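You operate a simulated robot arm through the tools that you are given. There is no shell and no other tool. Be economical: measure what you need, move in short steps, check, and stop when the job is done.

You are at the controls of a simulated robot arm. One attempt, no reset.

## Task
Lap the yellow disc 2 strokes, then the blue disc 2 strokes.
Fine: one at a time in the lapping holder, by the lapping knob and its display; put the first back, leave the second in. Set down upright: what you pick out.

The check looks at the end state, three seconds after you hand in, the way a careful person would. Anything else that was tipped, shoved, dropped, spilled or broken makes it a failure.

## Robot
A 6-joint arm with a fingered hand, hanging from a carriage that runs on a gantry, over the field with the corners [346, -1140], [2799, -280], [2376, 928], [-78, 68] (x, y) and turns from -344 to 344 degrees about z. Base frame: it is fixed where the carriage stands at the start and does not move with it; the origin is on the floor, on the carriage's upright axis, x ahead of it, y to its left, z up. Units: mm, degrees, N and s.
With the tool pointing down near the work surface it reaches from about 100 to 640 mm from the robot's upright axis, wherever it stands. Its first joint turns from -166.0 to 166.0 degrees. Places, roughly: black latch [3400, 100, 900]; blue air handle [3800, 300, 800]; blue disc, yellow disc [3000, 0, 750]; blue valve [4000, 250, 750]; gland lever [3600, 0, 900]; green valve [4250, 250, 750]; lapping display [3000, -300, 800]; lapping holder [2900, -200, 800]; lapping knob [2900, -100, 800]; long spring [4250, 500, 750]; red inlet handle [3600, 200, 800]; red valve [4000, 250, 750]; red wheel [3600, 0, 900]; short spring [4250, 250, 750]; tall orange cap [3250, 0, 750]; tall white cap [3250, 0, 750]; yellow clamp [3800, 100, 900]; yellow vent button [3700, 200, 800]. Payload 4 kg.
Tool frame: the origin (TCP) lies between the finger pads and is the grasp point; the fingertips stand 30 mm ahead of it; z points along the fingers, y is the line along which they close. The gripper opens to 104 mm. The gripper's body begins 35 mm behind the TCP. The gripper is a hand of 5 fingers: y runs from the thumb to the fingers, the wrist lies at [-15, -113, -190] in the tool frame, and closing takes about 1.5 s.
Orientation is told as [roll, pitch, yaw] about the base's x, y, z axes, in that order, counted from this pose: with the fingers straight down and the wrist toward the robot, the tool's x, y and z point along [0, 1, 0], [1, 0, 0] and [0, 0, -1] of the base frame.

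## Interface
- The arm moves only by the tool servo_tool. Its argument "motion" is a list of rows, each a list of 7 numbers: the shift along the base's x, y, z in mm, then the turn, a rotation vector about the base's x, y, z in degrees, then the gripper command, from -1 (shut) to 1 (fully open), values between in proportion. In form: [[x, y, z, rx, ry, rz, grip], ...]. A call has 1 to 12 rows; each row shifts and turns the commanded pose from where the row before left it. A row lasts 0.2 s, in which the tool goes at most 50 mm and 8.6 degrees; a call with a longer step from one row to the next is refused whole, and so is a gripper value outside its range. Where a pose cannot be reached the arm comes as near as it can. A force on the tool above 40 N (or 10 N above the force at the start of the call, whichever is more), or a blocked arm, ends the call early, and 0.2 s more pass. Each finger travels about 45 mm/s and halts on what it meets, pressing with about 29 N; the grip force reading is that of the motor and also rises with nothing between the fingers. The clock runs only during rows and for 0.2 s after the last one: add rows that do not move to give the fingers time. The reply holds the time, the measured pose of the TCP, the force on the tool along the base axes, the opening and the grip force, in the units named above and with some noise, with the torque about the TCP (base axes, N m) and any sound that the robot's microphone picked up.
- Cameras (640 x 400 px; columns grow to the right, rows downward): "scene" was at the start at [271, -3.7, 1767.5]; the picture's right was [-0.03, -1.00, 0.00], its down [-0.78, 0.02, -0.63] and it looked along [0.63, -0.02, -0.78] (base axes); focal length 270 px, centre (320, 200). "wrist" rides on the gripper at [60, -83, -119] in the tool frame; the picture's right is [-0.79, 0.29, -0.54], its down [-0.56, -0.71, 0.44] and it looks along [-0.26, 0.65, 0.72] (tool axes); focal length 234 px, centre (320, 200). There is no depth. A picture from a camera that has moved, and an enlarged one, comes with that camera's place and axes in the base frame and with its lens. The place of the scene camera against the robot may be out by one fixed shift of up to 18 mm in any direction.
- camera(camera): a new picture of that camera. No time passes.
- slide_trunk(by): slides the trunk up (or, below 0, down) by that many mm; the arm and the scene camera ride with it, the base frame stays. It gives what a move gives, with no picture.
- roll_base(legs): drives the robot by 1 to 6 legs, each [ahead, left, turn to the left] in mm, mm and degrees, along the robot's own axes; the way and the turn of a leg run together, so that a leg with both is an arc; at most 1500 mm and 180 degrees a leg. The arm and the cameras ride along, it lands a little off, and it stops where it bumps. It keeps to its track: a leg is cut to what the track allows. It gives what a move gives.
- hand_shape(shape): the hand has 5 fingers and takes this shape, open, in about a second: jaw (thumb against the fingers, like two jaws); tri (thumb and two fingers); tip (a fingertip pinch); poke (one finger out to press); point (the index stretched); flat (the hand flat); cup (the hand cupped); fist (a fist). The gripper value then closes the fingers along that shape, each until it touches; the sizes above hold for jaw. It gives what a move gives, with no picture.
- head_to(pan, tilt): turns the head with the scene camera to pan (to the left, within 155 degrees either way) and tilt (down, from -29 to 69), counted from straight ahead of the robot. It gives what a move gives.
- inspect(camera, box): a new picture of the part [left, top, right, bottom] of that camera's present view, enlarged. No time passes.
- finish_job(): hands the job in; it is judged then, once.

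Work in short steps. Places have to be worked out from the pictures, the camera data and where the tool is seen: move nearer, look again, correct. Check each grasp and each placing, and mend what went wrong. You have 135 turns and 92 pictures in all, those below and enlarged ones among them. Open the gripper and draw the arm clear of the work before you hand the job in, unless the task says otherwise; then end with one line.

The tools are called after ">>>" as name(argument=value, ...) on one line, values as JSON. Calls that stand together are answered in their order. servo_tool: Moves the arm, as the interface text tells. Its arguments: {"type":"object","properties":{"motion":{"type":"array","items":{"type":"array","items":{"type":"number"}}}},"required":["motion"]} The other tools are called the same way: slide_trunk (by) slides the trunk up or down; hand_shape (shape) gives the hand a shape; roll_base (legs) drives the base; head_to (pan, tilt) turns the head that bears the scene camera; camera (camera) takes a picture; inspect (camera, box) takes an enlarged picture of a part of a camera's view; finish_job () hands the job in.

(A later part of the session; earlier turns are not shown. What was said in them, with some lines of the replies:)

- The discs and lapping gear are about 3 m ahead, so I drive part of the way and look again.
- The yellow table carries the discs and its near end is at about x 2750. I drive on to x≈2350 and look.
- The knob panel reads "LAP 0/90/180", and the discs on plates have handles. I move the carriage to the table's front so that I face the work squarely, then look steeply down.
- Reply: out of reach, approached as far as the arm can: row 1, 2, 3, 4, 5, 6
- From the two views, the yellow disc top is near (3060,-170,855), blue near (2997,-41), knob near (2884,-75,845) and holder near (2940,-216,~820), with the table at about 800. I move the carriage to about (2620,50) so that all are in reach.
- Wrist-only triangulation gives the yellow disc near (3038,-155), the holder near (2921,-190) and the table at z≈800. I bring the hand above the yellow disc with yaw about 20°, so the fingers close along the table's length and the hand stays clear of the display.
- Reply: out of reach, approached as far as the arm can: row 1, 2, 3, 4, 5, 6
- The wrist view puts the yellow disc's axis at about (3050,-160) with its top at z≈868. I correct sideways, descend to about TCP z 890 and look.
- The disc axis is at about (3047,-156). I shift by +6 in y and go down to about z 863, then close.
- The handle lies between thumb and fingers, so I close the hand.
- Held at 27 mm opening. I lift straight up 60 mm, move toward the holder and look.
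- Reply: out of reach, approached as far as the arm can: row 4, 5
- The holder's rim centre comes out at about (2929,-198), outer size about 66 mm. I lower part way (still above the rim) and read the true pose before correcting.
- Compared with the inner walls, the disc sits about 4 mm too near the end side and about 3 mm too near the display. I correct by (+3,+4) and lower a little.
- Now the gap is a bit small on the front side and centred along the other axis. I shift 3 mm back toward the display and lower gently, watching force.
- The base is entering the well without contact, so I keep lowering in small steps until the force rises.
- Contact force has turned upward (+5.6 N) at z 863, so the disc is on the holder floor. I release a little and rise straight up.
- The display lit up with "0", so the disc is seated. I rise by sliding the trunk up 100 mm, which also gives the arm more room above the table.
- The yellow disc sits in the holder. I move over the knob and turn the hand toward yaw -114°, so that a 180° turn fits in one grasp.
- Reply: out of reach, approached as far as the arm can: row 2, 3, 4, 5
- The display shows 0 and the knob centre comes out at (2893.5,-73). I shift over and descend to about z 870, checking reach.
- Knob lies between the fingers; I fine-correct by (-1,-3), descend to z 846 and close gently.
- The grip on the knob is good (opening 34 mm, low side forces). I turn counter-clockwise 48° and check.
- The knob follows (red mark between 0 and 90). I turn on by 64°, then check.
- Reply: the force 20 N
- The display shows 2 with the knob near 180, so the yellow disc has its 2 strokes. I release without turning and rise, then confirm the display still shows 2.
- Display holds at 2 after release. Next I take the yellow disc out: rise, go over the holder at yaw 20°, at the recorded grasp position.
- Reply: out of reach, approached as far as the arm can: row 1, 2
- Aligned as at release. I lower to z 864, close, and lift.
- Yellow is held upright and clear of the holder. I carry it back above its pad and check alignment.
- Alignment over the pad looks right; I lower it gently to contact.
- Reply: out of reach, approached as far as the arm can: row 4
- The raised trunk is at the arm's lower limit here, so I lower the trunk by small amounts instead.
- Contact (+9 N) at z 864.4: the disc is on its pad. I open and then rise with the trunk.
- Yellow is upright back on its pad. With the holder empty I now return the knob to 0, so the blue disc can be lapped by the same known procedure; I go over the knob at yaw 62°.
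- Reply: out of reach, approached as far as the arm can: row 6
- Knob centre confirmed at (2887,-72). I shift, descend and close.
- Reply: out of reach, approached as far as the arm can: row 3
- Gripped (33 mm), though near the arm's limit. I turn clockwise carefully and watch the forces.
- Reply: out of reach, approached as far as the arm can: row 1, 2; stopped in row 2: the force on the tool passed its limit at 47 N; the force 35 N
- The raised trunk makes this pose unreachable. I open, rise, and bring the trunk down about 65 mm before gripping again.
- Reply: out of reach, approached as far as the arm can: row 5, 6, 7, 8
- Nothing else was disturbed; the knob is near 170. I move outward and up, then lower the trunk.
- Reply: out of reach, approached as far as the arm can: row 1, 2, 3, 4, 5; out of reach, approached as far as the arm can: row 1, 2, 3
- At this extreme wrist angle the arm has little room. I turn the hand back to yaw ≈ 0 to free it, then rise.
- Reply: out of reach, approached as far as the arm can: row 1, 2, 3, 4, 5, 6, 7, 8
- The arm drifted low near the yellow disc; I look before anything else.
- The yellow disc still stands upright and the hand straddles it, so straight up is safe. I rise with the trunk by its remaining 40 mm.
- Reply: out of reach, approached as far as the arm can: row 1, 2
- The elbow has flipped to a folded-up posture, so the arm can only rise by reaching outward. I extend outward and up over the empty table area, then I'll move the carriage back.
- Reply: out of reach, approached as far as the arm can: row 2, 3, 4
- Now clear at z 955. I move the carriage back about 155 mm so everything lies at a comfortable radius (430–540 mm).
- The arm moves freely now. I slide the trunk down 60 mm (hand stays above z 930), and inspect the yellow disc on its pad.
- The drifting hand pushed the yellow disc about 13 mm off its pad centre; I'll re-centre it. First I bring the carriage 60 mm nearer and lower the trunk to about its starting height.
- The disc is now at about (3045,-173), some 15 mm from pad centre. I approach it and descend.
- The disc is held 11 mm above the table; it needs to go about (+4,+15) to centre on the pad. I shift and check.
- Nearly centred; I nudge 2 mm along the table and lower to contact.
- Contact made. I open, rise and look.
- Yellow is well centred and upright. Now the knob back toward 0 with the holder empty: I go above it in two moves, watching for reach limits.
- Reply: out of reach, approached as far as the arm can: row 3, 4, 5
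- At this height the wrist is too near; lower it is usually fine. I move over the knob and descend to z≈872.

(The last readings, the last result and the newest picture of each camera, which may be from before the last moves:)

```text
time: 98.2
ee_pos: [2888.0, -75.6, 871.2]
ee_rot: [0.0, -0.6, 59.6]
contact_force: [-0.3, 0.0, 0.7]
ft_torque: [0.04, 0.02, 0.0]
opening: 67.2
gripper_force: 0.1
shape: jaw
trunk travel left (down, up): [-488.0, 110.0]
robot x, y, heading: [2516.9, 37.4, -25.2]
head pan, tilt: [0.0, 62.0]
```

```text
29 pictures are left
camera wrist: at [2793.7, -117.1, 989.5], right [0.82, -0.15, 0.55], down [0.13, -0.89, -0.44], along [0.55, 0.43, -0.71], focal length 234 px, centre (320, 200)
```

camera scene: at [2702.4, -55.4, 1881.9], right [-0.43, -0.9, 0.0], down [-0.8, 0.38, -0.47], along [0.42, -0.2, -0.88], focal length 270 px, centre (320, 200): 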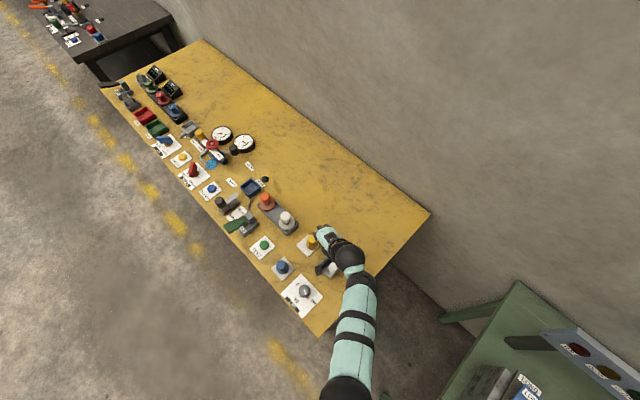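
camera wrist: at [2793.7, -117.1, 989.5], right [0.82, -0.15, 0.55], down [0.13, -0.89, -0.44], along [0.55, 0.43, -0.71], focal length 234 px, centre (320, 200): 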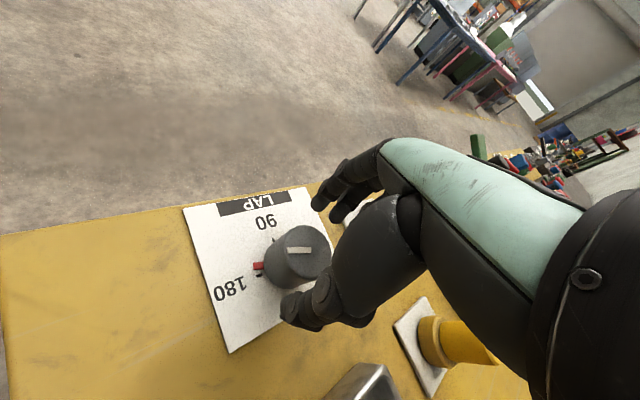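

In reach and well placed. I descend to z 847 and close on the knob.

>>> servo_tool(motion=[[-1, 2, -12, 0, 0, 0, 0.3], [0, 0, -12, 0, 0, 0, 0.3], [0, 0, 0, 0, 0, 0, 0.3], [0, 0, 0, 0, 0, 0, -0.1], [0, 0, 0, 0, 0, 0, -0.5], [0, 0, 0, 0, 0, 0, -1], [0, 0, 0, 0, 0, 0, -1], [0, 0, 0, 0, 0, 0, -1], [0, 0, 0, 0, 0, 0, -1]])

>>> servo_tool(motion=[[0, 0, 0, 0, 0, -8, -1], [0, 0, 0, 0, 0, -8, -1], [0, 0, 0, 0, 0, -8, -1], [0, 0, 0, 0, 0, -8, -1], [0, 0, 0, 0, 0, -8, -1]])

```text
time: 100.2
ee_pos: [2886.3, -72.3, 846.2]
ee_rot: [0.1, -0.5, 59.6]
contact_force: [-3.2, -3.4, -1.2]
ft_torque: [-0.06, 0.04, -0.01]
opening: 33.8
gripper_force: 28.9
shape: jaw
trunk travel left (down, up): [-488.0, 110.0]
robot x, y, heading: [2520.0, 31.1, -25.1]
head pan, tilt: [0.0, 62.0]
```

```text
time: 101.4
ee_pos: [2886.2, -72.5, 846.4]
ee_rot: [0.0, -0.6, 19.6]
contact_force: [2.4, -5.5, -11.7]
ft_torque: [0.02, -0.25, 0.02]
opening: 32.8
gripper_force: 29.0
shape: jaw
trunk travel left (down, up): [-488.0, 110.0]
robot x, y, heading: [2521.8, 34.8, -25.1]
head pan, tilt: [0.0, 62.0]
```

Turning smoothly with low forces. I continue clockwise.

>>> servo_tool(motion=[[0, 0, 0, 0, 0, -8, -1], [0, 0, 0, 0, 0, -8, -1], [0, 0, 0, 0, 0, -8, -1], [0, 0, 0, 0, 0, -8, -1], [0, 0, 0, 0, 0, -8, -1], [0, 0, 0, 0, 0, -8, -1], [0, 0, 0, 0, 0, -8, -1], [0, 0, 0, 0, 0, -8, -1]])

>>> servo_tool(motion=[[0, 0, 0, 0, 0, -8, -1], [0, 0, 0, 0, 0, -8, -1], [0, 0, 0, 0, 0, -8, -1], [0, 0, 0, 0, 0, -8, -1], [0, 0, 0, 0, 0, -8, -1], [0, 0, 0, 0, 0, -8, -1]])

>>> camera(camera="wrist")

```text
time: 103.2
ee_pos: [2885.1, -72.3, 846.7]
ee_rot: [0.1, -0.7, -44.5]
contact_force: [7.7, -6.5, -15.7]
ft_torque: [-0.24, -0.32, 0.01]
opening: 31.7
gripper_force: 29.2
shape: jaw
trunk travel left (down, up): [-488.0, 110.0]
robot x, y, heading: [2523.9, 34.1, -25.2]
head pan, tilt: [0.0, 62.0]
```

```text
time: 104.6
ee_pos: [2886.3, -72.2, 847.4]
ee_rot: [0.2, -0.6, -92.5]
contact_force: [7.2, -5.3, -7.3]
ft_torque: [-0.26, -0.13, 0.05]
opening: 32.2
gripper_force: 29.0
shape: jaw
trunk travel left (down, up): [-488.0, 110.0]
robot x, y, heading: [2521.7, 30.0, -25.2]
head pan, tilt: [0.0, 62.0]
```

```text
28 pictures are left
camera wrist: at [2951.0, 10.3, 965.6], right [-0.8, -0.25, 0.54], down [-0.53, 0.72, -0.45], along [-0.28, -0.64, -0.71], focal length 234 px, centre (320, 200)
```

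wrist: 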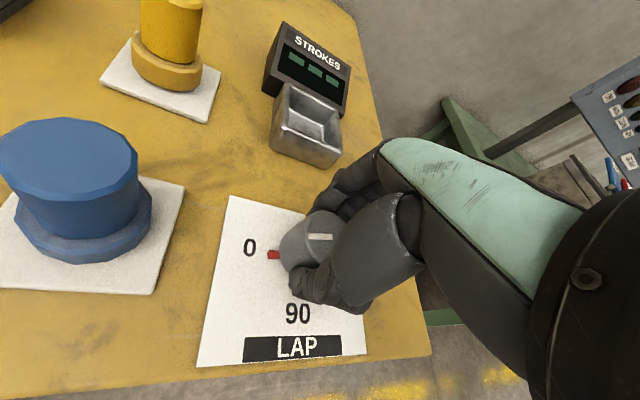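

About 15° short of 0; I turn two more steps, then release and rise.

>>> servo_tool(motion=[[0, 0, 0, 0, 0, -8, -1], [0, 0, 0, 0, 0, -8, -1], [0, 0, 0, 0, 0, 0, -0.4], [0, 0, 0, 0, 0, 0, 0], [0, 0, 0, 0, 0, 0, 0.3], [0, 0, 0, 0, 0, 0, 0.3], [0, 0, 15, 0, 0, 0, 0.3], [0, 0, 15, 0, 0, 0, 0.3], [0, 0, 0, 0, 0, 0, 0.3]])

>>> inspect(camera="wrist", box=[180, 180, 380, 340])

```text
time: 106.6
ee_pos: [2890.0, -72.1, 867.3]
ee_rot: [0.0, -0.6, -108.4]
contact_force: [-0.3, -0.6, 0.5]
ft_torque: [0.0, 0.0, -0.01]
opening: 66.8
gripper_force: 0.0
shape: jaw
out of reach, approached as far as the arm can: row 8
trunk travel left (down, up): [-488.0, 110.0]
robot x, y, heading: [2522.4, 35.2, -25.6]
head pan, tilt: [0.0, 62.0]
```

```text
2.50 times, centred on (280, 260) of wrist
camera zoom: at [2974.9, -8.9, 985.1], right [-0.84, -0.02, 0.55], down [-0.31, 0.84, -0.44], along [-0.45, -0.54, -0.71], focal length 585 px, centre (420, 50)
```

zoom: 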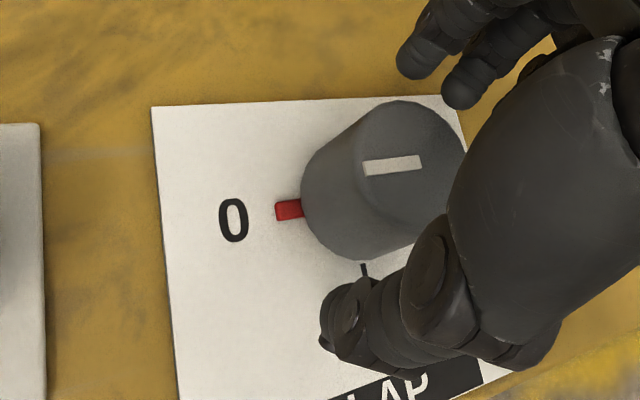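

The knob is back at 0 and the holder is empty. I rise by the trunk, then swing the hand to yaw 20° over the blue disc.

>>> slide_trunk(by=60)

>>> servo_tool(motion=[[22, 8, 4, 0, 0, 8, 0.5], [22, 8, 4, 0, 0, 8, 0.5], [22, 8, 4, 0, 0, 8, 0.5], [22, 8, 4, 0, 0, 8, 0.5], [21, 9, 4, 0, 0, 8, 0.5], [0, 0, 0, 0, 0, 8, 0.5], [0, 0, 0, 0, 0, 8, 0.5], [0, 0, 0, 0, 0, 8, 0.5], [0, 0, 0, 0, 0, 8, 0.5], [0, 0, 0, 0, 0, 8, 0.5], [0, 0, 0, 0, 0, 8, 0.5]])

>>> servo_tool(motion=[[0, 0, 0, 0, 0, 8, 0.5], [0, 0, 0, 0, 0, 8, 0.5], [0, 0, 0, 0, 0, 8, 0.5], [0, 0, 0, 0, 0, 8, 0.5], [0, 0, 0, 0, 0, 8, 0.5], [0, 0, 0, 0, 0, 0, 0.5]])

>>> camera(camera="wrist")

```text
time: 107.6
ee_pos: [2890.9, -70.5, 926.7]
ee_rot: [0.0, -0.5, -108.4]
contact_force: [-0.2, -0.4, -0.6]
ft_torque: [-0.04, -0.01, 0.02]
opening: 67.2
gripper_force: 0.1
shape: jaw
trunk travel left (down, up): [-548.0, 50.0]
robot x, y, heading: [2520.8, 37.8, -25.5]
head pan, tilt: [0.0, 62.0]
```

```text
time: 110.0
ee_pos: [2998.4, -29.8, 946.6]
ee_rot: [0.0, -0.6, -20.1]
contact_force: [-0.5, 0.7, -0.3]
ft_torque: [0.02, 0.01, 0.0]
opening: 77.8
gripper_force: 0.1
shape: jaw
trunk travel left (down, up): [-548.0, 50.0]
robot x, y, heading: [2524.2, 33.1, -25.3]
head pan, tilt: [0.0, 62.0]
```

```text
time: 111.4
ee_pos: [2998.6, -30.6, 948.2]
ee_rot: [0.0, -0.7, 19.7]
contact_force: [0.5, 0.4, 0.4]
ft_torque: [0.0, 0.02, -0.04]
opening: 77.6
gripper_force: 0.1
shape: jaw
trunk travel left (down, up): [-548.0, 50.0]
robot x, y, heading: [2521.1, 35.2, -25.0]
head pan, tilt: [0.0, 62.0]
```

```text
26 pictures are left
camera wrist: at [2899.3, -0.7, 1065.4], right [0.53, -0.65, 0.55], down [-0.47, -0.76, -0.44], along [0.7, -0.02, -0.71], focal length 234 px, centre (320, 200)
```

wrist: 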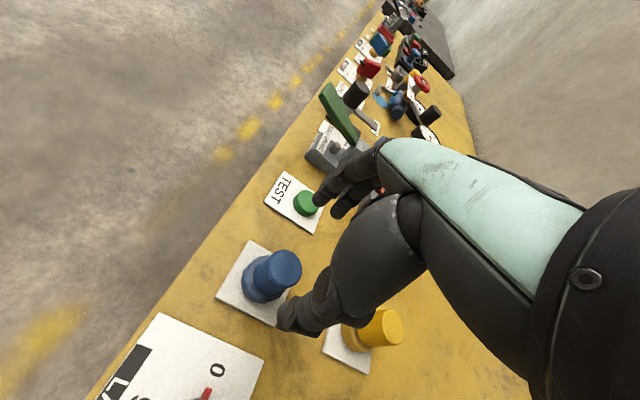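

The blue disc axis is at about (3003,-29). I correct and descend with the trunk by 50 mm.

>>> servo_tool(motion=[[4, 1, 0, 0, 0, 0, 0.5], [0, 0, 0, 0, 0, 0, 0.5]])

>>> slide_trunk(by=-52)

>>> camera(camera="wrist")

```text
time: 112.0
ee_pos: [3002.8, -29.2, 947.4]
ee_rot: [0.0, -0.6, 19.6]
contact_force: [-0.1, 0.4, 0.1]
ft_torque: [0.0, 0.01, -0.02]
opening: 77.9
gripper_force: 0.0
shape: jaw
trunk travel left (down, up): [-548.0, 50.0]
robot x, y, heading: [2522.6, 33.9, -25.3]
head pan, tilt: [0.0, 62.0]
```

```text
time: 113.0
ee_pos: [3002.5, -28.6, 895.8]
ee_rot: [0.1, -0.6, 19.6]
contact_force: [0.0, -1.0, 0.0]
ft_torque: [-0.01, -0.01, -0.04]
opening: 77.5
gripper_force: 0.1
shape: jaw
trunk travel left (down, up): [-496.0, 102.0]
robot x, y, heading: [2521.7, 31.9, -25.5]
head pan, tilt: [0.0, 62.0]
```

```text
25 pictures are left
camera wrist: at [2903.2, 0.6, 1013.4], right [0.53, -0.65, 0.55], down [-0.47, -0.76, -0.44], along [0.7, -0.02, -0.71], focal length 234 px, centre (320, 200)
```

wrist: 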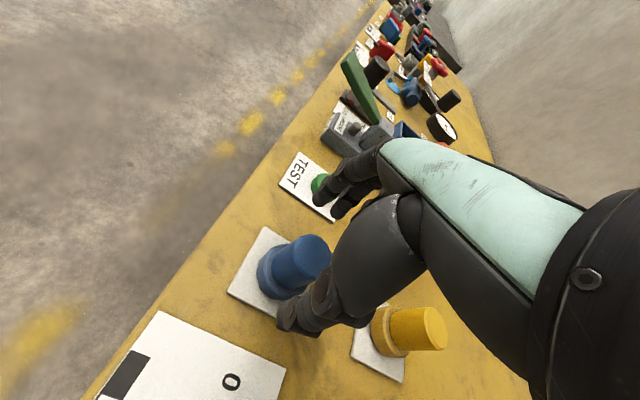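

Blue is slightly further along x; I shift +3 and descend to z 866, then close.

>>> servo_tool(motion=[[3, 0, 0, 0, 0, 0, 0.5], [0, 0, -15, 0, 0, 0, 0.5], [0, 0, -14, 0, 0, 0, 0.5], [0, 0, 0, 0, 0, 0, 0.5]])

>>> inspect(camera="wrist", box=[180, 170, 380, 330])

```text
time: 114.0
ee_pos: [3005.0, -27.3, 864.3]
ee_rot: [0.1, -0.6, 19.6]
contact_force: [-0.1, 0.4, -0.7]
ft_torque: [-0.01, 0.0, -0.05]
opening: 77.7
gripper_force: 0.0
shape: jaw
trunk travel left (down, up): [-496.0, 102.0]
robot x, y, heading: [2520.9, 31.9, -25.4]
head pan, tilt: [0.0, 62.0]
```

```text
2.50 times, centred on (280, 250) of wrist
camera zoom: at [2906.4, 1.8, 982.7], right [0.53, -0.65, 0.55], down [-0.47, -0.76, -0.44], along [0.7, -0.02, -0.71], focal length 585 px, centre (420, 75)
```

zoom: 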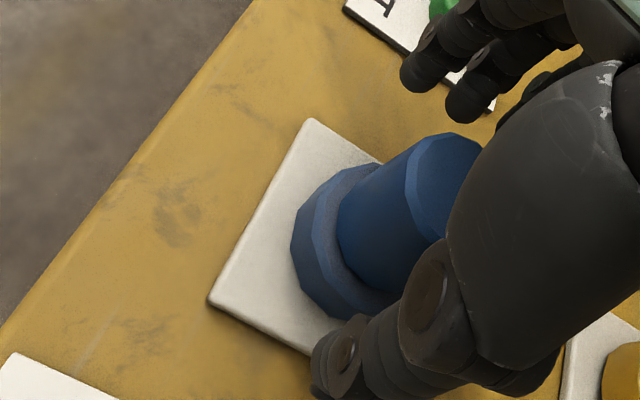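

>>> servo_tool(motion=[[0, 0, 0, 0, 0, 0, 0], [0, 0, 0, 0, 0, 0, -0.4], [0, 0, 0, 0, 0, 0, -0.8], [0, 0, 0, 0, 0, 0, -1], [0, 0, 0, 0, 0, 0, -1], [0, 0, 0, 0, 0, 0, -1], [0, 0, 0, 0, 0, 0, -1]])

>>> inspect(camera="wrist", box=[180, 170, 380, 330])

```text
time: 115.5
ee_pos: [3004.6, -28.8, 864.5]
ee_rot: [-0.1, -0.6, 19.7]
contact_force: [-0.3, -0.5, 0.2]
ft_torque: [-0.01, 0.03, 0.01]
opening: 27.5
gripper_force: 29.4
shape: jaw
trunk travel left (down, up): [-496.0, 102.0]
robot x, y, heading: [2523.1, 35.7, -25.2]
head pan, tilt: [0.0, 62.0]
```

```text
2.50 times, centred on (280, 250) of wrist
camera zoom: at [2906.1, 1.9, 982.7], right [0.53, -0.65, 0.55], down [-0.47, -0.76, -0.44], along [0.7, -0.02, -0.71], focal length 585 px, centre (420, 75)
```

zoom: 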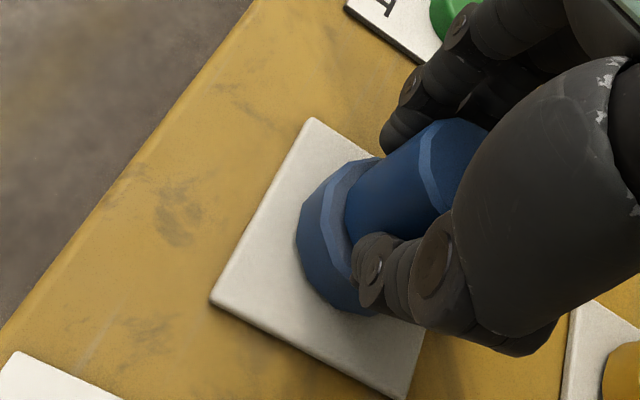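

Blue is held just as yellow was (27.5 mm). I lift 55 mm and carry it over the holder.

>>> servo_tool(motion=[[0, 0, 15, 0, 0, 0, -1], [0, 0, 20, 0, 0, 0, -1], [0, 0, 20, 0, 0, 0, -1], [0, 0, 0, 0, 0, 0, -1]])

>>> servo_tool(motion=[[-10, -24, 0, 0, 0, 0, -1], [-10, -24, 0, 0, 0, 0, -1], [-10, -24, 0, 0, 0, 0, -1], [-10, -24, 0, 0, 0, 0, -1], [-10, -24, 0, 0, 0, 0, -1], [-10, -24, 0, 0, 0, 0, -1], [-10, -24, 0, 0, 0, 0, -1], [0, 0, 0, 0, 0, 0, -1]])

>>> camera(camera="wrist")

```text
time: 116.5
ee_pos: [3005.3, -28.1, 919.3]
ee_rot: [0.0, -0.6, 19.6]
contact_force: [0.4, -0.4, -2.3]
ft_torque: [0.01, 0.02, -0.01]
opening: 27.6
gripper_force: 29.4
shape: jaw
trunk travel left (down, up): [-496.0, 102.0]
robot x, y, heading: [2523.9, 34.0, -25.3]
head pan, tilt: [0.0, 62.0]
```

```text
time: 118.3
ee_pos: [2936.6, -195.4, 919.6]
ee_rot: [0.1, -0.6, 19.6]
contact_force: [0.2, 0.1, -2.7]
ft_torque: [0.01, 0.05, 0.02]
opening: 27.4
gripper_force: 28.6
shape: jaw
trunk travel left (down, up): [-496.0, 102.0]
robot x, y, heading: [2522.8, 36.2, -25.6]
head pan, tilt: [0.0, 62.0]
```

```text
22 pictures are left
camera wrist: at [2837.0, -166.8, 1038.4], right [0.53, -0.65, 0.55], down [-0.47, -0.76, -0.44], along [0.7, -0.02, -0.71], focal length 234 px, centre (320, 200)
```

wrist: 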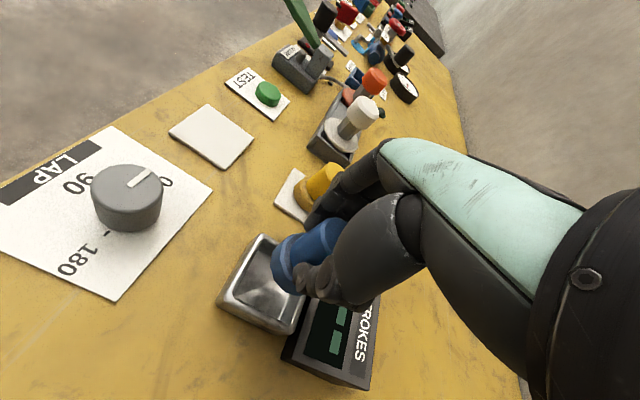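

Good. I align to the recorded holder position and lower to just inside the rim.

>>> servo_tool(motion=[[-3, -2, 0, 0, 0, 0, -1], [0, 0, -15, 0, 0, 0, -1], [0, 0, -13, 0, 0, 0, -1], [0, 0, 0, 0, 0, 0, -1]])

>>> inspect(camera="wrist", box=[210, 200, 350, 320])

```text
time: 119.3
ee_pos: [2933.3, -198.4, 893.3]
ee_rot: [-0.1, -0.6, 19.6]
contact_force: [0.0, -0.4, -4.0]
ft_torque: [0.0, -0.01, 0.0]
opening: 27.3
gripper_force: 29.2
shape: jaw
trunk travel left (down, up): [-496.0, 102.0]
robot x, y, heading: [2521.0, 31.7, -25.3]
head pan, tilt: [0.0, 62.0]
```

```text
3.33 times, centred on (280, 260) of wrist
camera zoom: at [2833.7, -168.3, 1011.0], right [0.53, -0.65, 0.55], down [-0.47, -0.76, -0.44], along [0.7, -0.02, -0.71], focal length 781 px, centre (453, 0)
```

zoom: 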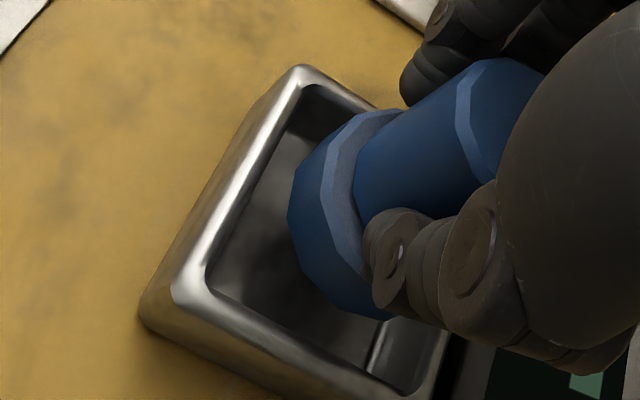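

Gaps look about 9 mm front/near and 4–5 mm at the other sides; I nudge (-2,+1) and lower.

>>> servo_tool(motion=[[-2, 1, 0, 0, 0, 0, -1], [0, 0, -8, 0, 0, 0, -1], [0, 0, -7, 0, 0, 0, -1], [0, 0, 0, 0, 0, 0, -1]])

>>> inspect(camera="wrist", box=[210, 200, 350, 320])

```text
time: 120.3
ee_pos: [2928.3, -198.2, 876.8]
ee_rot: [0.0, -0.6, 19.6]
contact_force: [0.4, 0.1, -2.5]
ft_torque: [-0.02, 0.0, 0.02]
opening: 27.6
gripper_force: 28.7
shape: jaw
trunk travel left (down, up): [-496.0, 102.0]
robot x, y, heading: [2520.7, 34.1, -25.1]
head pan, tilt: [0.0, 62.0]
```

```text
3.33 times, centred on (280, 260) of wrist
camera zoom: at [2830.4, -168.7, 995.3], right [0.53, -0.65, 0.55], down [-0.47, -0.76, -0.44], along [0.7, -0.02, -0.71], focal length 781 px, centre (453, 0)
```

zoom: 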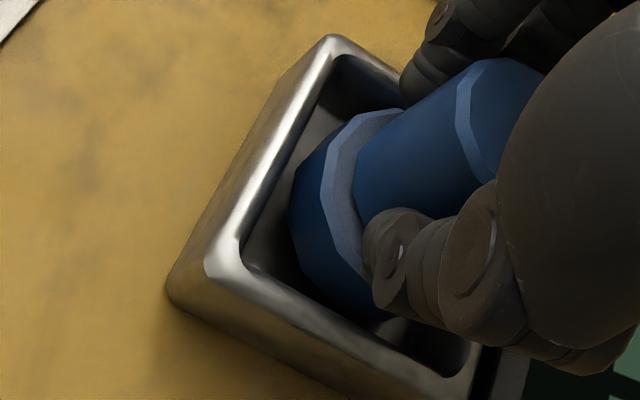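

Now slightly close to the near-end wall; I shift +2 along x and lower step by step to contact.

>>> servo_tool(motion=[[2.5, 0.5, 0, 0, 0, 0, -1], [0, 0, -4, 0, 0, 0, -1], [0, 0, -4, 0, 0, 0, -1], [0, 0, 0, 0, 0, 0, -1]])

>>> servo_tool(motion=[[0, 0, -2, 0, 0, 0, -1], [0, 0, -1.5, 0, 0, 0, -1], [0, 0, 0, 0, 0, 0, -1]])

```text
time: 121.3
ee_pos: [2932.3, -197.6, 870.6]
ee_rot: [0.0, -0.7, 19.6]
contact_force: [-0.7, -0.1, -2.6]
ft_torque: [0.02, 0.01, 0.01]
opening: 27.3
gripper_force: 28.9
shape: jaw
trunk travel left (down, up): [-496.0, 102.0]
robot x, y, heading: [2520.6, 35.7, -25.5]
head pan, tilt: [0.0, 62.0]
```

```text
time: 122.2
ee_pos: [2932.0, -197.8, 866.4]
ee_rot: [0.0, -0.6, 19.5]
contact_force: [-0.1, -0.2, -3.3]
ft_torque: [0.04, 0.05, 0.0]
opening: 27.4
gripper_force: 29.2
shape: jaw
trunk travel left (down, up): [-496.0, 102.0]
robot x, y, heading: [2521.6, 35.2, -25.3]
head pan, tilt: [0.0, 62.0]
```

>>> servo_tool(motion=[[0, 0, -1.5, 0, 0, 0, -1], [0, 0, -1, 0, 0, 0, -1], [0, 0, 0, 0, 0, 0, -1]])

```text
time: 123.0
ee_pos: [2932.7, -195.8, 864.5]
ee_rot: [0.0, -0.6, 19.6]
contact_force: [-1.0, 0.5, 1.0]
ft_torque: [0.0, 0.04, -0.01]
opening: 27.6
gripper_force: 28.9
shape: jaw
trunk travel left (down, up): [-496.0, 102.0]
robot x, y, heading: [2524.4, 31.6, -25.3]
head pan, tilt: [0.0, 62.0]
```

First contact shows. I lower 1 mm more, release, and rise a little to check.

>>> servo_tool(motion=[[0, 0, -1, 0, 0, 0, -1], [0, 0, 0, 0, 0, 0, -0.3], [0, 0, 0, 0, 0, 0, 0], [0, 0, 0, 0, 0, 0, 0.15], [0, 0, 0, 0, 0, 0, 0.15], [0, 0, 0, 0, 0, 0, 0.15], [0, 0, 15, 0, 0, 0, 0.15], [0, 0, 20, 0, 0, 0, 0.15], [0, 0, 20, 0, 0, 0, 0.15], [0, 0, 0, 0, 0, 0, 0.15]])

>>> camera(camera="wrist")

```text
time: 125.2
ee_pos: [2930.1, -198.8, 918.1]
ee_rot: [-0.1, -0.6, 19.6]
contact_force: [-0.2, -0.2, 0.6]
ft_torque: [0.01, -0.02, -0.01]
opening: 59.4
gripper_force: 0.0
shape: jaw
trunk travel left (down, up): [-496.0, 102.0]
robot x, y, heading: [2521.9, 35.9, -25.1]
head pan, tilt: [0.0, 62.0]
```

```text
19 pictures are left
camera wrist: at [2830.7, -168.3, 1036.3], right [0.53, -0.65, 0.55], down [-0.47, -0.76, -0.44], along [0.7, -0.02, -0.71], focal length 234 px, centre (320, 200)
```

wrist: 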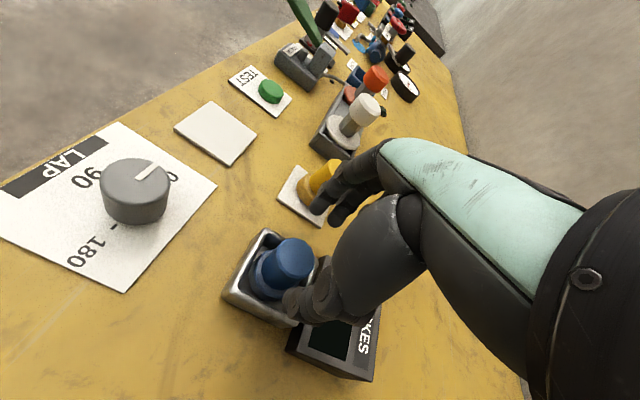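

Blue sits in the holder. I rise with the trunk and go to the knob, swinging to yaw ≈ -108°.

>>> slide_trunk(by=60)

>>> servo_tool(motion=[[-8, 21, 0, 0, 0, -8, 0.3], [-8, 21, 0, 0, 0, -8, 0.3], [-7, 21, 0, 0, 0, -8, 0.3], [-7, 21, 0, 0, 0, -8, 0.3], [-7, 21, 0, 0, 0, -8, 0.3], [-7, 21, 0, 0, 0, -8, 0.3], [0, 0, -12, 0, 0, -8, 0.3], [0, 0, -12, 0, 0, -8, 0.3], [0, 0, -12, 0, 0, -8, 0.3], [0, 0, -12, 0, 0, -8, 0.3], [0, 0, -6, 0, 0, -8, 0.3]])

>>> servo_tool(motion=[[0, 0, -4, 0, 0, -8, 0.3], [0, 0, -4, 0, 0, -8, 0.3], [0, 0, -4, 0, 0, -8, 0.3], [0, 0, -4, 0, 0, -8, 0.3], [0, 0, -4, 0, 0, -8, 0.3], [0, 0, 0, 0, 0, 0, 0.3]])

```text
time: 126.2
ee_pos: [2930.0, -198.3, 977.1]
ee_rot: [0.0, -0.6, 19.6]
contact_force: [0.2, -0.2, 0.3]
ft_torque: [0.02, 0.0, 0.0]
opening: 59.4
gripper_force: 0.1
shape: jaw
trunk travel left (down, up): [-556.0, 42.0]
robot x, y, heading: [2521.2, 34.1, -25.4]
head pan, tilt: [0.0, 62.0]
```

```text
time: 128.6
ee_pos: [2887.0, -71.8, 923.4]
ee_rot: [0.0, -0.6, -68.5]
contact_force: [-0.2, -0.7, 0.0]
ft_torque: [0.0, -0.02, -0.02]
opening: 67.1
gripper_force: 0.0
shape: jaw
trunk travel left (down, up): [-556.0, 42.0]
robot x, y, heading: [2519.8, 34.7, -25.2]
head pan, tilt: [0.0, 62.0]
```

```text
time: 129.9
ee_pos: [2886.7, -71.6, 902.6]
ee_rot: [0.0, -0.7, -108.5]
contact_force: [0.2, -0.7, -0.2]
ft_torque: [-0.02, 0.0, -0.02]
opening: 67.1
gripper_force: 0.0
shape: jaw
trunk travel left (down, up): [-556.0, 42.0]
robot x, y, heading: [2528.5, 35.4, -25.4]
head pan, tilt: [0.0, 62.0]
```

In place at (2887,-72). I look, then lower with the trunk.

>>> camera(camera="wrist")

>>> slide_trunk(by=-30)

```text
18 pictures are left
camera wrist: at [2972.0, -9.6, 1021.1], right [-0.84, -0.02, 0.55], down [-0.31, 0.84, -0.44], along [-0.45, -0.54, -0.71], focal length 234 px, centre (320, 200)
```

wrist: 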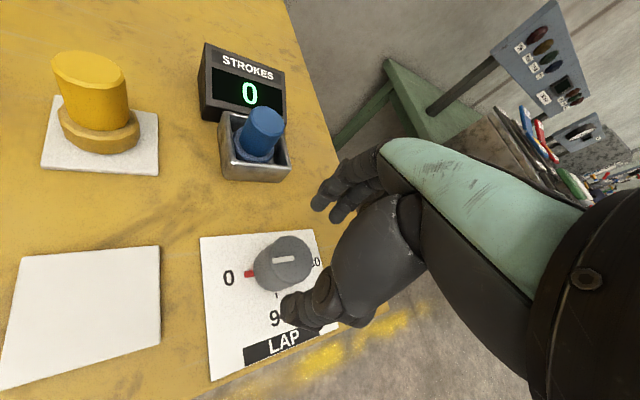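

```text
time: 130.7
ee_pos: [2887.2, -70.9, 872.5]
ee_rot: [0.0, -0.6, -108.4]
contact_force: [0.5, 0.2, 0.1]
ft_torque: [-0.02, -0.01, 0.02]
opening: 66.9
gripper_force: 0.0
shape: jaw
trunk travel left (down, up): [-526.0, 72.0]
robot x, y, heading: [2521.6, 32.1, -25.5]
head pan, tilt: [0.0, 62.0]
```

Display reads 0 with blue seated and the knob at 0. I lower the last 25 mm and grip the knob.

>>> slide_trunk(by=-25)

>>> servo_tool(motion=[[0, -1, 0, 0, 0, 0, 0.1], [0, 0, 0, 0, 0, 0, -0.3], [0, 0, 0, 0, 0, 0, -0.7], [0, 0, 0, 0, 0, 0, -1], [0, 0, 0, 0, 0, 0, -1], [0, 0, 0, 0, 0, 0, -1], [0, 0, 0, 0, 0, 0, -1]])

```text
time: 131.4
ee_pos: [2887.9, -71.9, 848.0]
ee_rot: [0.0, -0.6, -108.4]
contact_force: [0.1, -0.6, -0.2]
ft_torque: [0.0, 0.0, 0.0]
opening: 67.1
gripper_force: 0.0
shape: jaw
trunk travel left (down, up): [-501.0, 97.0]
robot x, y, heading: [2522.9, 37.1, -25.3]
head pan, tilt: [0.0, 62.0]
```

```text
time: 133.0
ee_pos: [2887.7, -72.1, 849.3]
ee_rot: [-0.1, -0.6, -108.4]
contact_force: [1.8, 1.6, -2.3]
ft_torque: [0.0, -0.03, 0.0]
opening: 34.0
gripper_force: 28.6
shape: jaw
trunk travel left (down, up): [-501.0, 97.0]
robot x, y, heading: [2524.1, 35.6, -25.3]
head pan, tilt: [0.0, 62.0]
```

Gripped. I turn counter-clockwise 96° and read the display.

>>> servo_tool(motion=[[0, 0, 0, 0, 0, 8, -1], [0, 0, 0, 0, 0, 8, -1], [0, 0, 0, 0, 0, 8, -1], [0, 0, 0, 0, 0, 8, -1], [0, 0, 0, 0, 0, 8, -1], [0, 0, 0, 0, 0, 8, -1], [0, 0, 0, 0, 0, 8, -1], [0, 0, 0, 0, 0, 8, -1], [0, 0, 0, 0, 0, 8, -1], [0, 0, 0, 0, 0, 8, -1], [0, 0, 0, 0, 0, 8, -1], [0, 0, 0, 0, 0, 8, -1]])

>>> inspect(camera="scene", box=[250, 200, 410, 320])

```text
time: 135.6
ee_pos: [2885.5, -72.5, 845.7]
ee_rot: [-0.1, -0.6, -12.2]
contact_force: [-10.0, -0.6, 17.4]
ft_torque: [-0.02, 0.32, -0.02]
opening: 35.5
gripper_force: 29.0
shape: jaw
trunk travel left (down, up): [-501.0, 97.0]
robot x, y, heading: [2527.0, 35.5, -25.4]
head pan, tilt: [0.0, 62.0]
```

```text
3.33 times, centred on (330, 260) of scene
camera zoom: at [2755.6, -80.9, 1784.7], right [-0.43, -0.9, 0.0], down [-0.8, 0.38, -0.47], along [0.42, -0.2, -0.88], focal length 898 px, centre (287, 0)
```

zoom: 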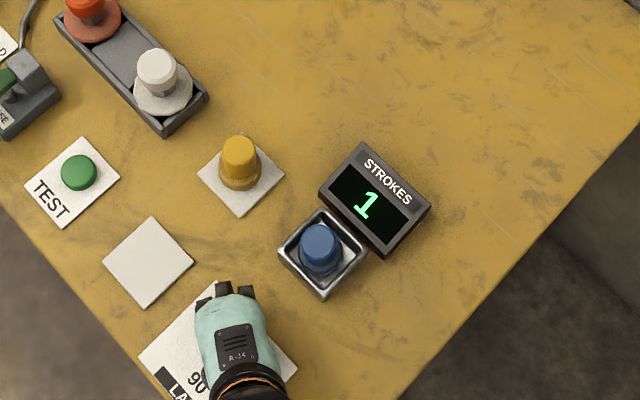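

Display shows 1. I turn another 64° and read again.

>>> servo_tool(motion=[[0, 0, 0, 0, 0, 8, -1], [0, 0, 0, 0, 0, 8, -1], [0, 0, 0, 0, 0, 8, -1], [0, 0, 0, 0, 0, 8, -1], [0, 0, 0, 0, 0, 8, -1], [0, 0, 0, 0, 0, 8, -1], [0, 0, 0, 0, 0, 8, -1], [0, 0, 0, 0, 0, 8, -1]])

>>> inspect(camera="scene", box=[250, 200, 410, 320])

```text
time: 137.4
ee_pos: [2886.1, -74.5, 846.8]
ee_rot: [-0.1, -0.6, 51.7]
contact_force: [-9.3, -6.1, 14.8]
ft_torque: [-0.25, 0.28, -0.02]
opening: 35.2
gripper_force: 29.0
shape: jaw
trunk travel left (down, up): [-501.0, 97.0]
robot x, y, heading: [2520.2, 32.2, -25.4]
head pan, tilt: [0.0, 62.0]
```

```text
3.33 times, centred on (330, 260) of scene
camera zoom: at [2755.6, -81.3, 1784.9], right [-0.43, -0.9, 0.0], down [-0.8, 0.38, -0.47], along [0.42, -0.2, -0.88], focal length 898 px, centre (287, 0)
```

zoom: 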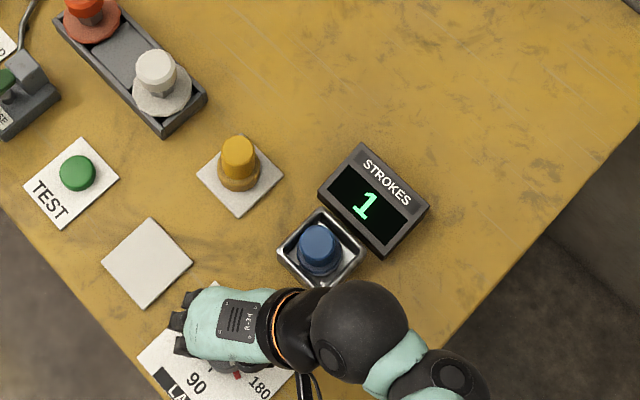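

Still 1, the mark just short of 180. I turn 16° more and read.

>>> servo_tool(motion=[[0, 0, 0, 0, 0, 8, -1], [0, 0, 0, 0, 0, 8, -1]])

>>> inspect(camera="scene", box=[250, 200, 410, 320])

```text
time: 138.0
ee_pos: [2886.1, -75.9, 846.8]
ee_rot: [-0.1, -0.5, 67.7]
contact_force: [-5.4, -8.5, 9.3]
ft_torque: [-0.32, 0.2, -0.04]
opening: 35.1
gripper_force: 28.8
shape: jaw
trunk travel left (down, up): [-501.0, 97.0]
robot x, y, heading: [2521.8, 35.4, -25.3]
head pan, tilt: [0.0, 62.0]
```

```text
3.33 times, centred on (330, 260) of scene
camera zoom: at [2755.8, -81.5, 1784.8], right [-0.43, -0.9, 0.0], down [-0.8, 0.38, -0.47], along [0.42, -0.2, -0.88], focal length 898 px, centre (287, 0)
```

zoom: 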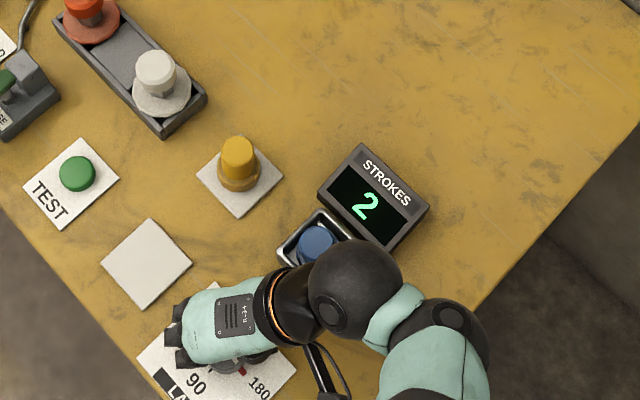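

The display shows 2. I release without turning, rise straight with the trunk.

>>> servo_tool(motion=[[0, 0, 0, 0, 0, 0, -0.4], [0, 0, 0, 0, 0, 0, 0], [0, 0, 0, 0, 0, 0, 0.3], [0, 0, 0, 0, 0, 0, 0.4], [0, 0, 0, 0, 0, 0, 0.4]])

>>> slide_trunk(by=95)

>>> roll_base(legs=[[-250, 0, 0]])

>>> inspect(camera="scene", box=[200, 120, 440, 300])

```text
time: 139.2
ee_pos: [2886.3, -73.0, 846.5]
ee_rot: [-0.1, -0.6, 67.5]
contact_force: [0.2, -0.5, 1.0]
ft_torque: [0.0, 0.01, -0.02]
opening: 72.5
gripper_force: 0.1
shape: jaw
trunk travel left (down, up): [-501.0, 97.0]
robot x, y, heading: [2520.7, 32.6, -25.2]
head pan, tilt: [0.0, 62.0]
```

```text
time: 140.5
ee_pos: [2886.3, -72.8, 942.8]
ee_rot: [0.0, -0.6, 67.5]
contact_force: [-0.3, -0.2, 0.6]
ft_torque: [0.01, 0.0, 0.01]
opening: 72.3
gripper_force: 0.0
shape: jaw
trunk travel left (down, up): [-596.0, 2.0]
robot x, y, heading: [2520.4, 36.8, -25.3]
head pan, tilt: [0.0, 62.0]
```

```text
time: 142.3
ee_pos: [2660.3, 32.6, 943.2]
ee_rot: [-0.1, -0.6, 67.6]
contact_force: [0.2, 0.4, 0.4]
ft_torque: [-0.03, -0.02, 0.0]
opening: 72.7
gripper_force: 0.0
shape: jaw
trunk travel left (down, up): [-596.0, 2.0]
robot x, y, heading: [2299.5, 142.6, -25.3]
head pan, tilt: [0.0, 62.0]
```

```text
2.22 times, centred on (320, 210) of scene
camera zoom: at [2529.5, 26.3, 1879.9], right [-0.43, -0.9, 0.0], down [-0.8, 0.38, -0.47], along [0.42, -0.2, -0.88], focal length 599 px, centre (320, 178)
```

zoom: 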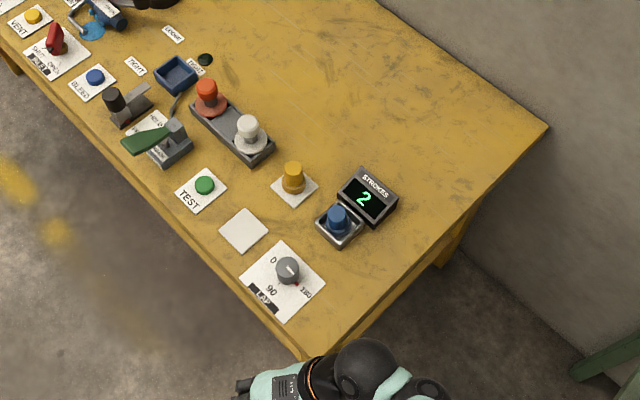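

Yellow is upright on its pad, blue is in the holder with the display at 2, everything else is undisturbed, and the arm is clear with the gripper open. I hand the job in.

>>> finish_job()

```text
The job is handed in.
```

The yellow disc was lapped 2 strokes and is back upright on its pad; the blue disc was lapped 2 strokes and is left in the holder with the display at 2. While repositioning, the hand pushed the yellow disc about 15 mm off its pad centre, so I picked it up and re-centred it. I also turned the knob back to 0 between discs, with the holder empty.
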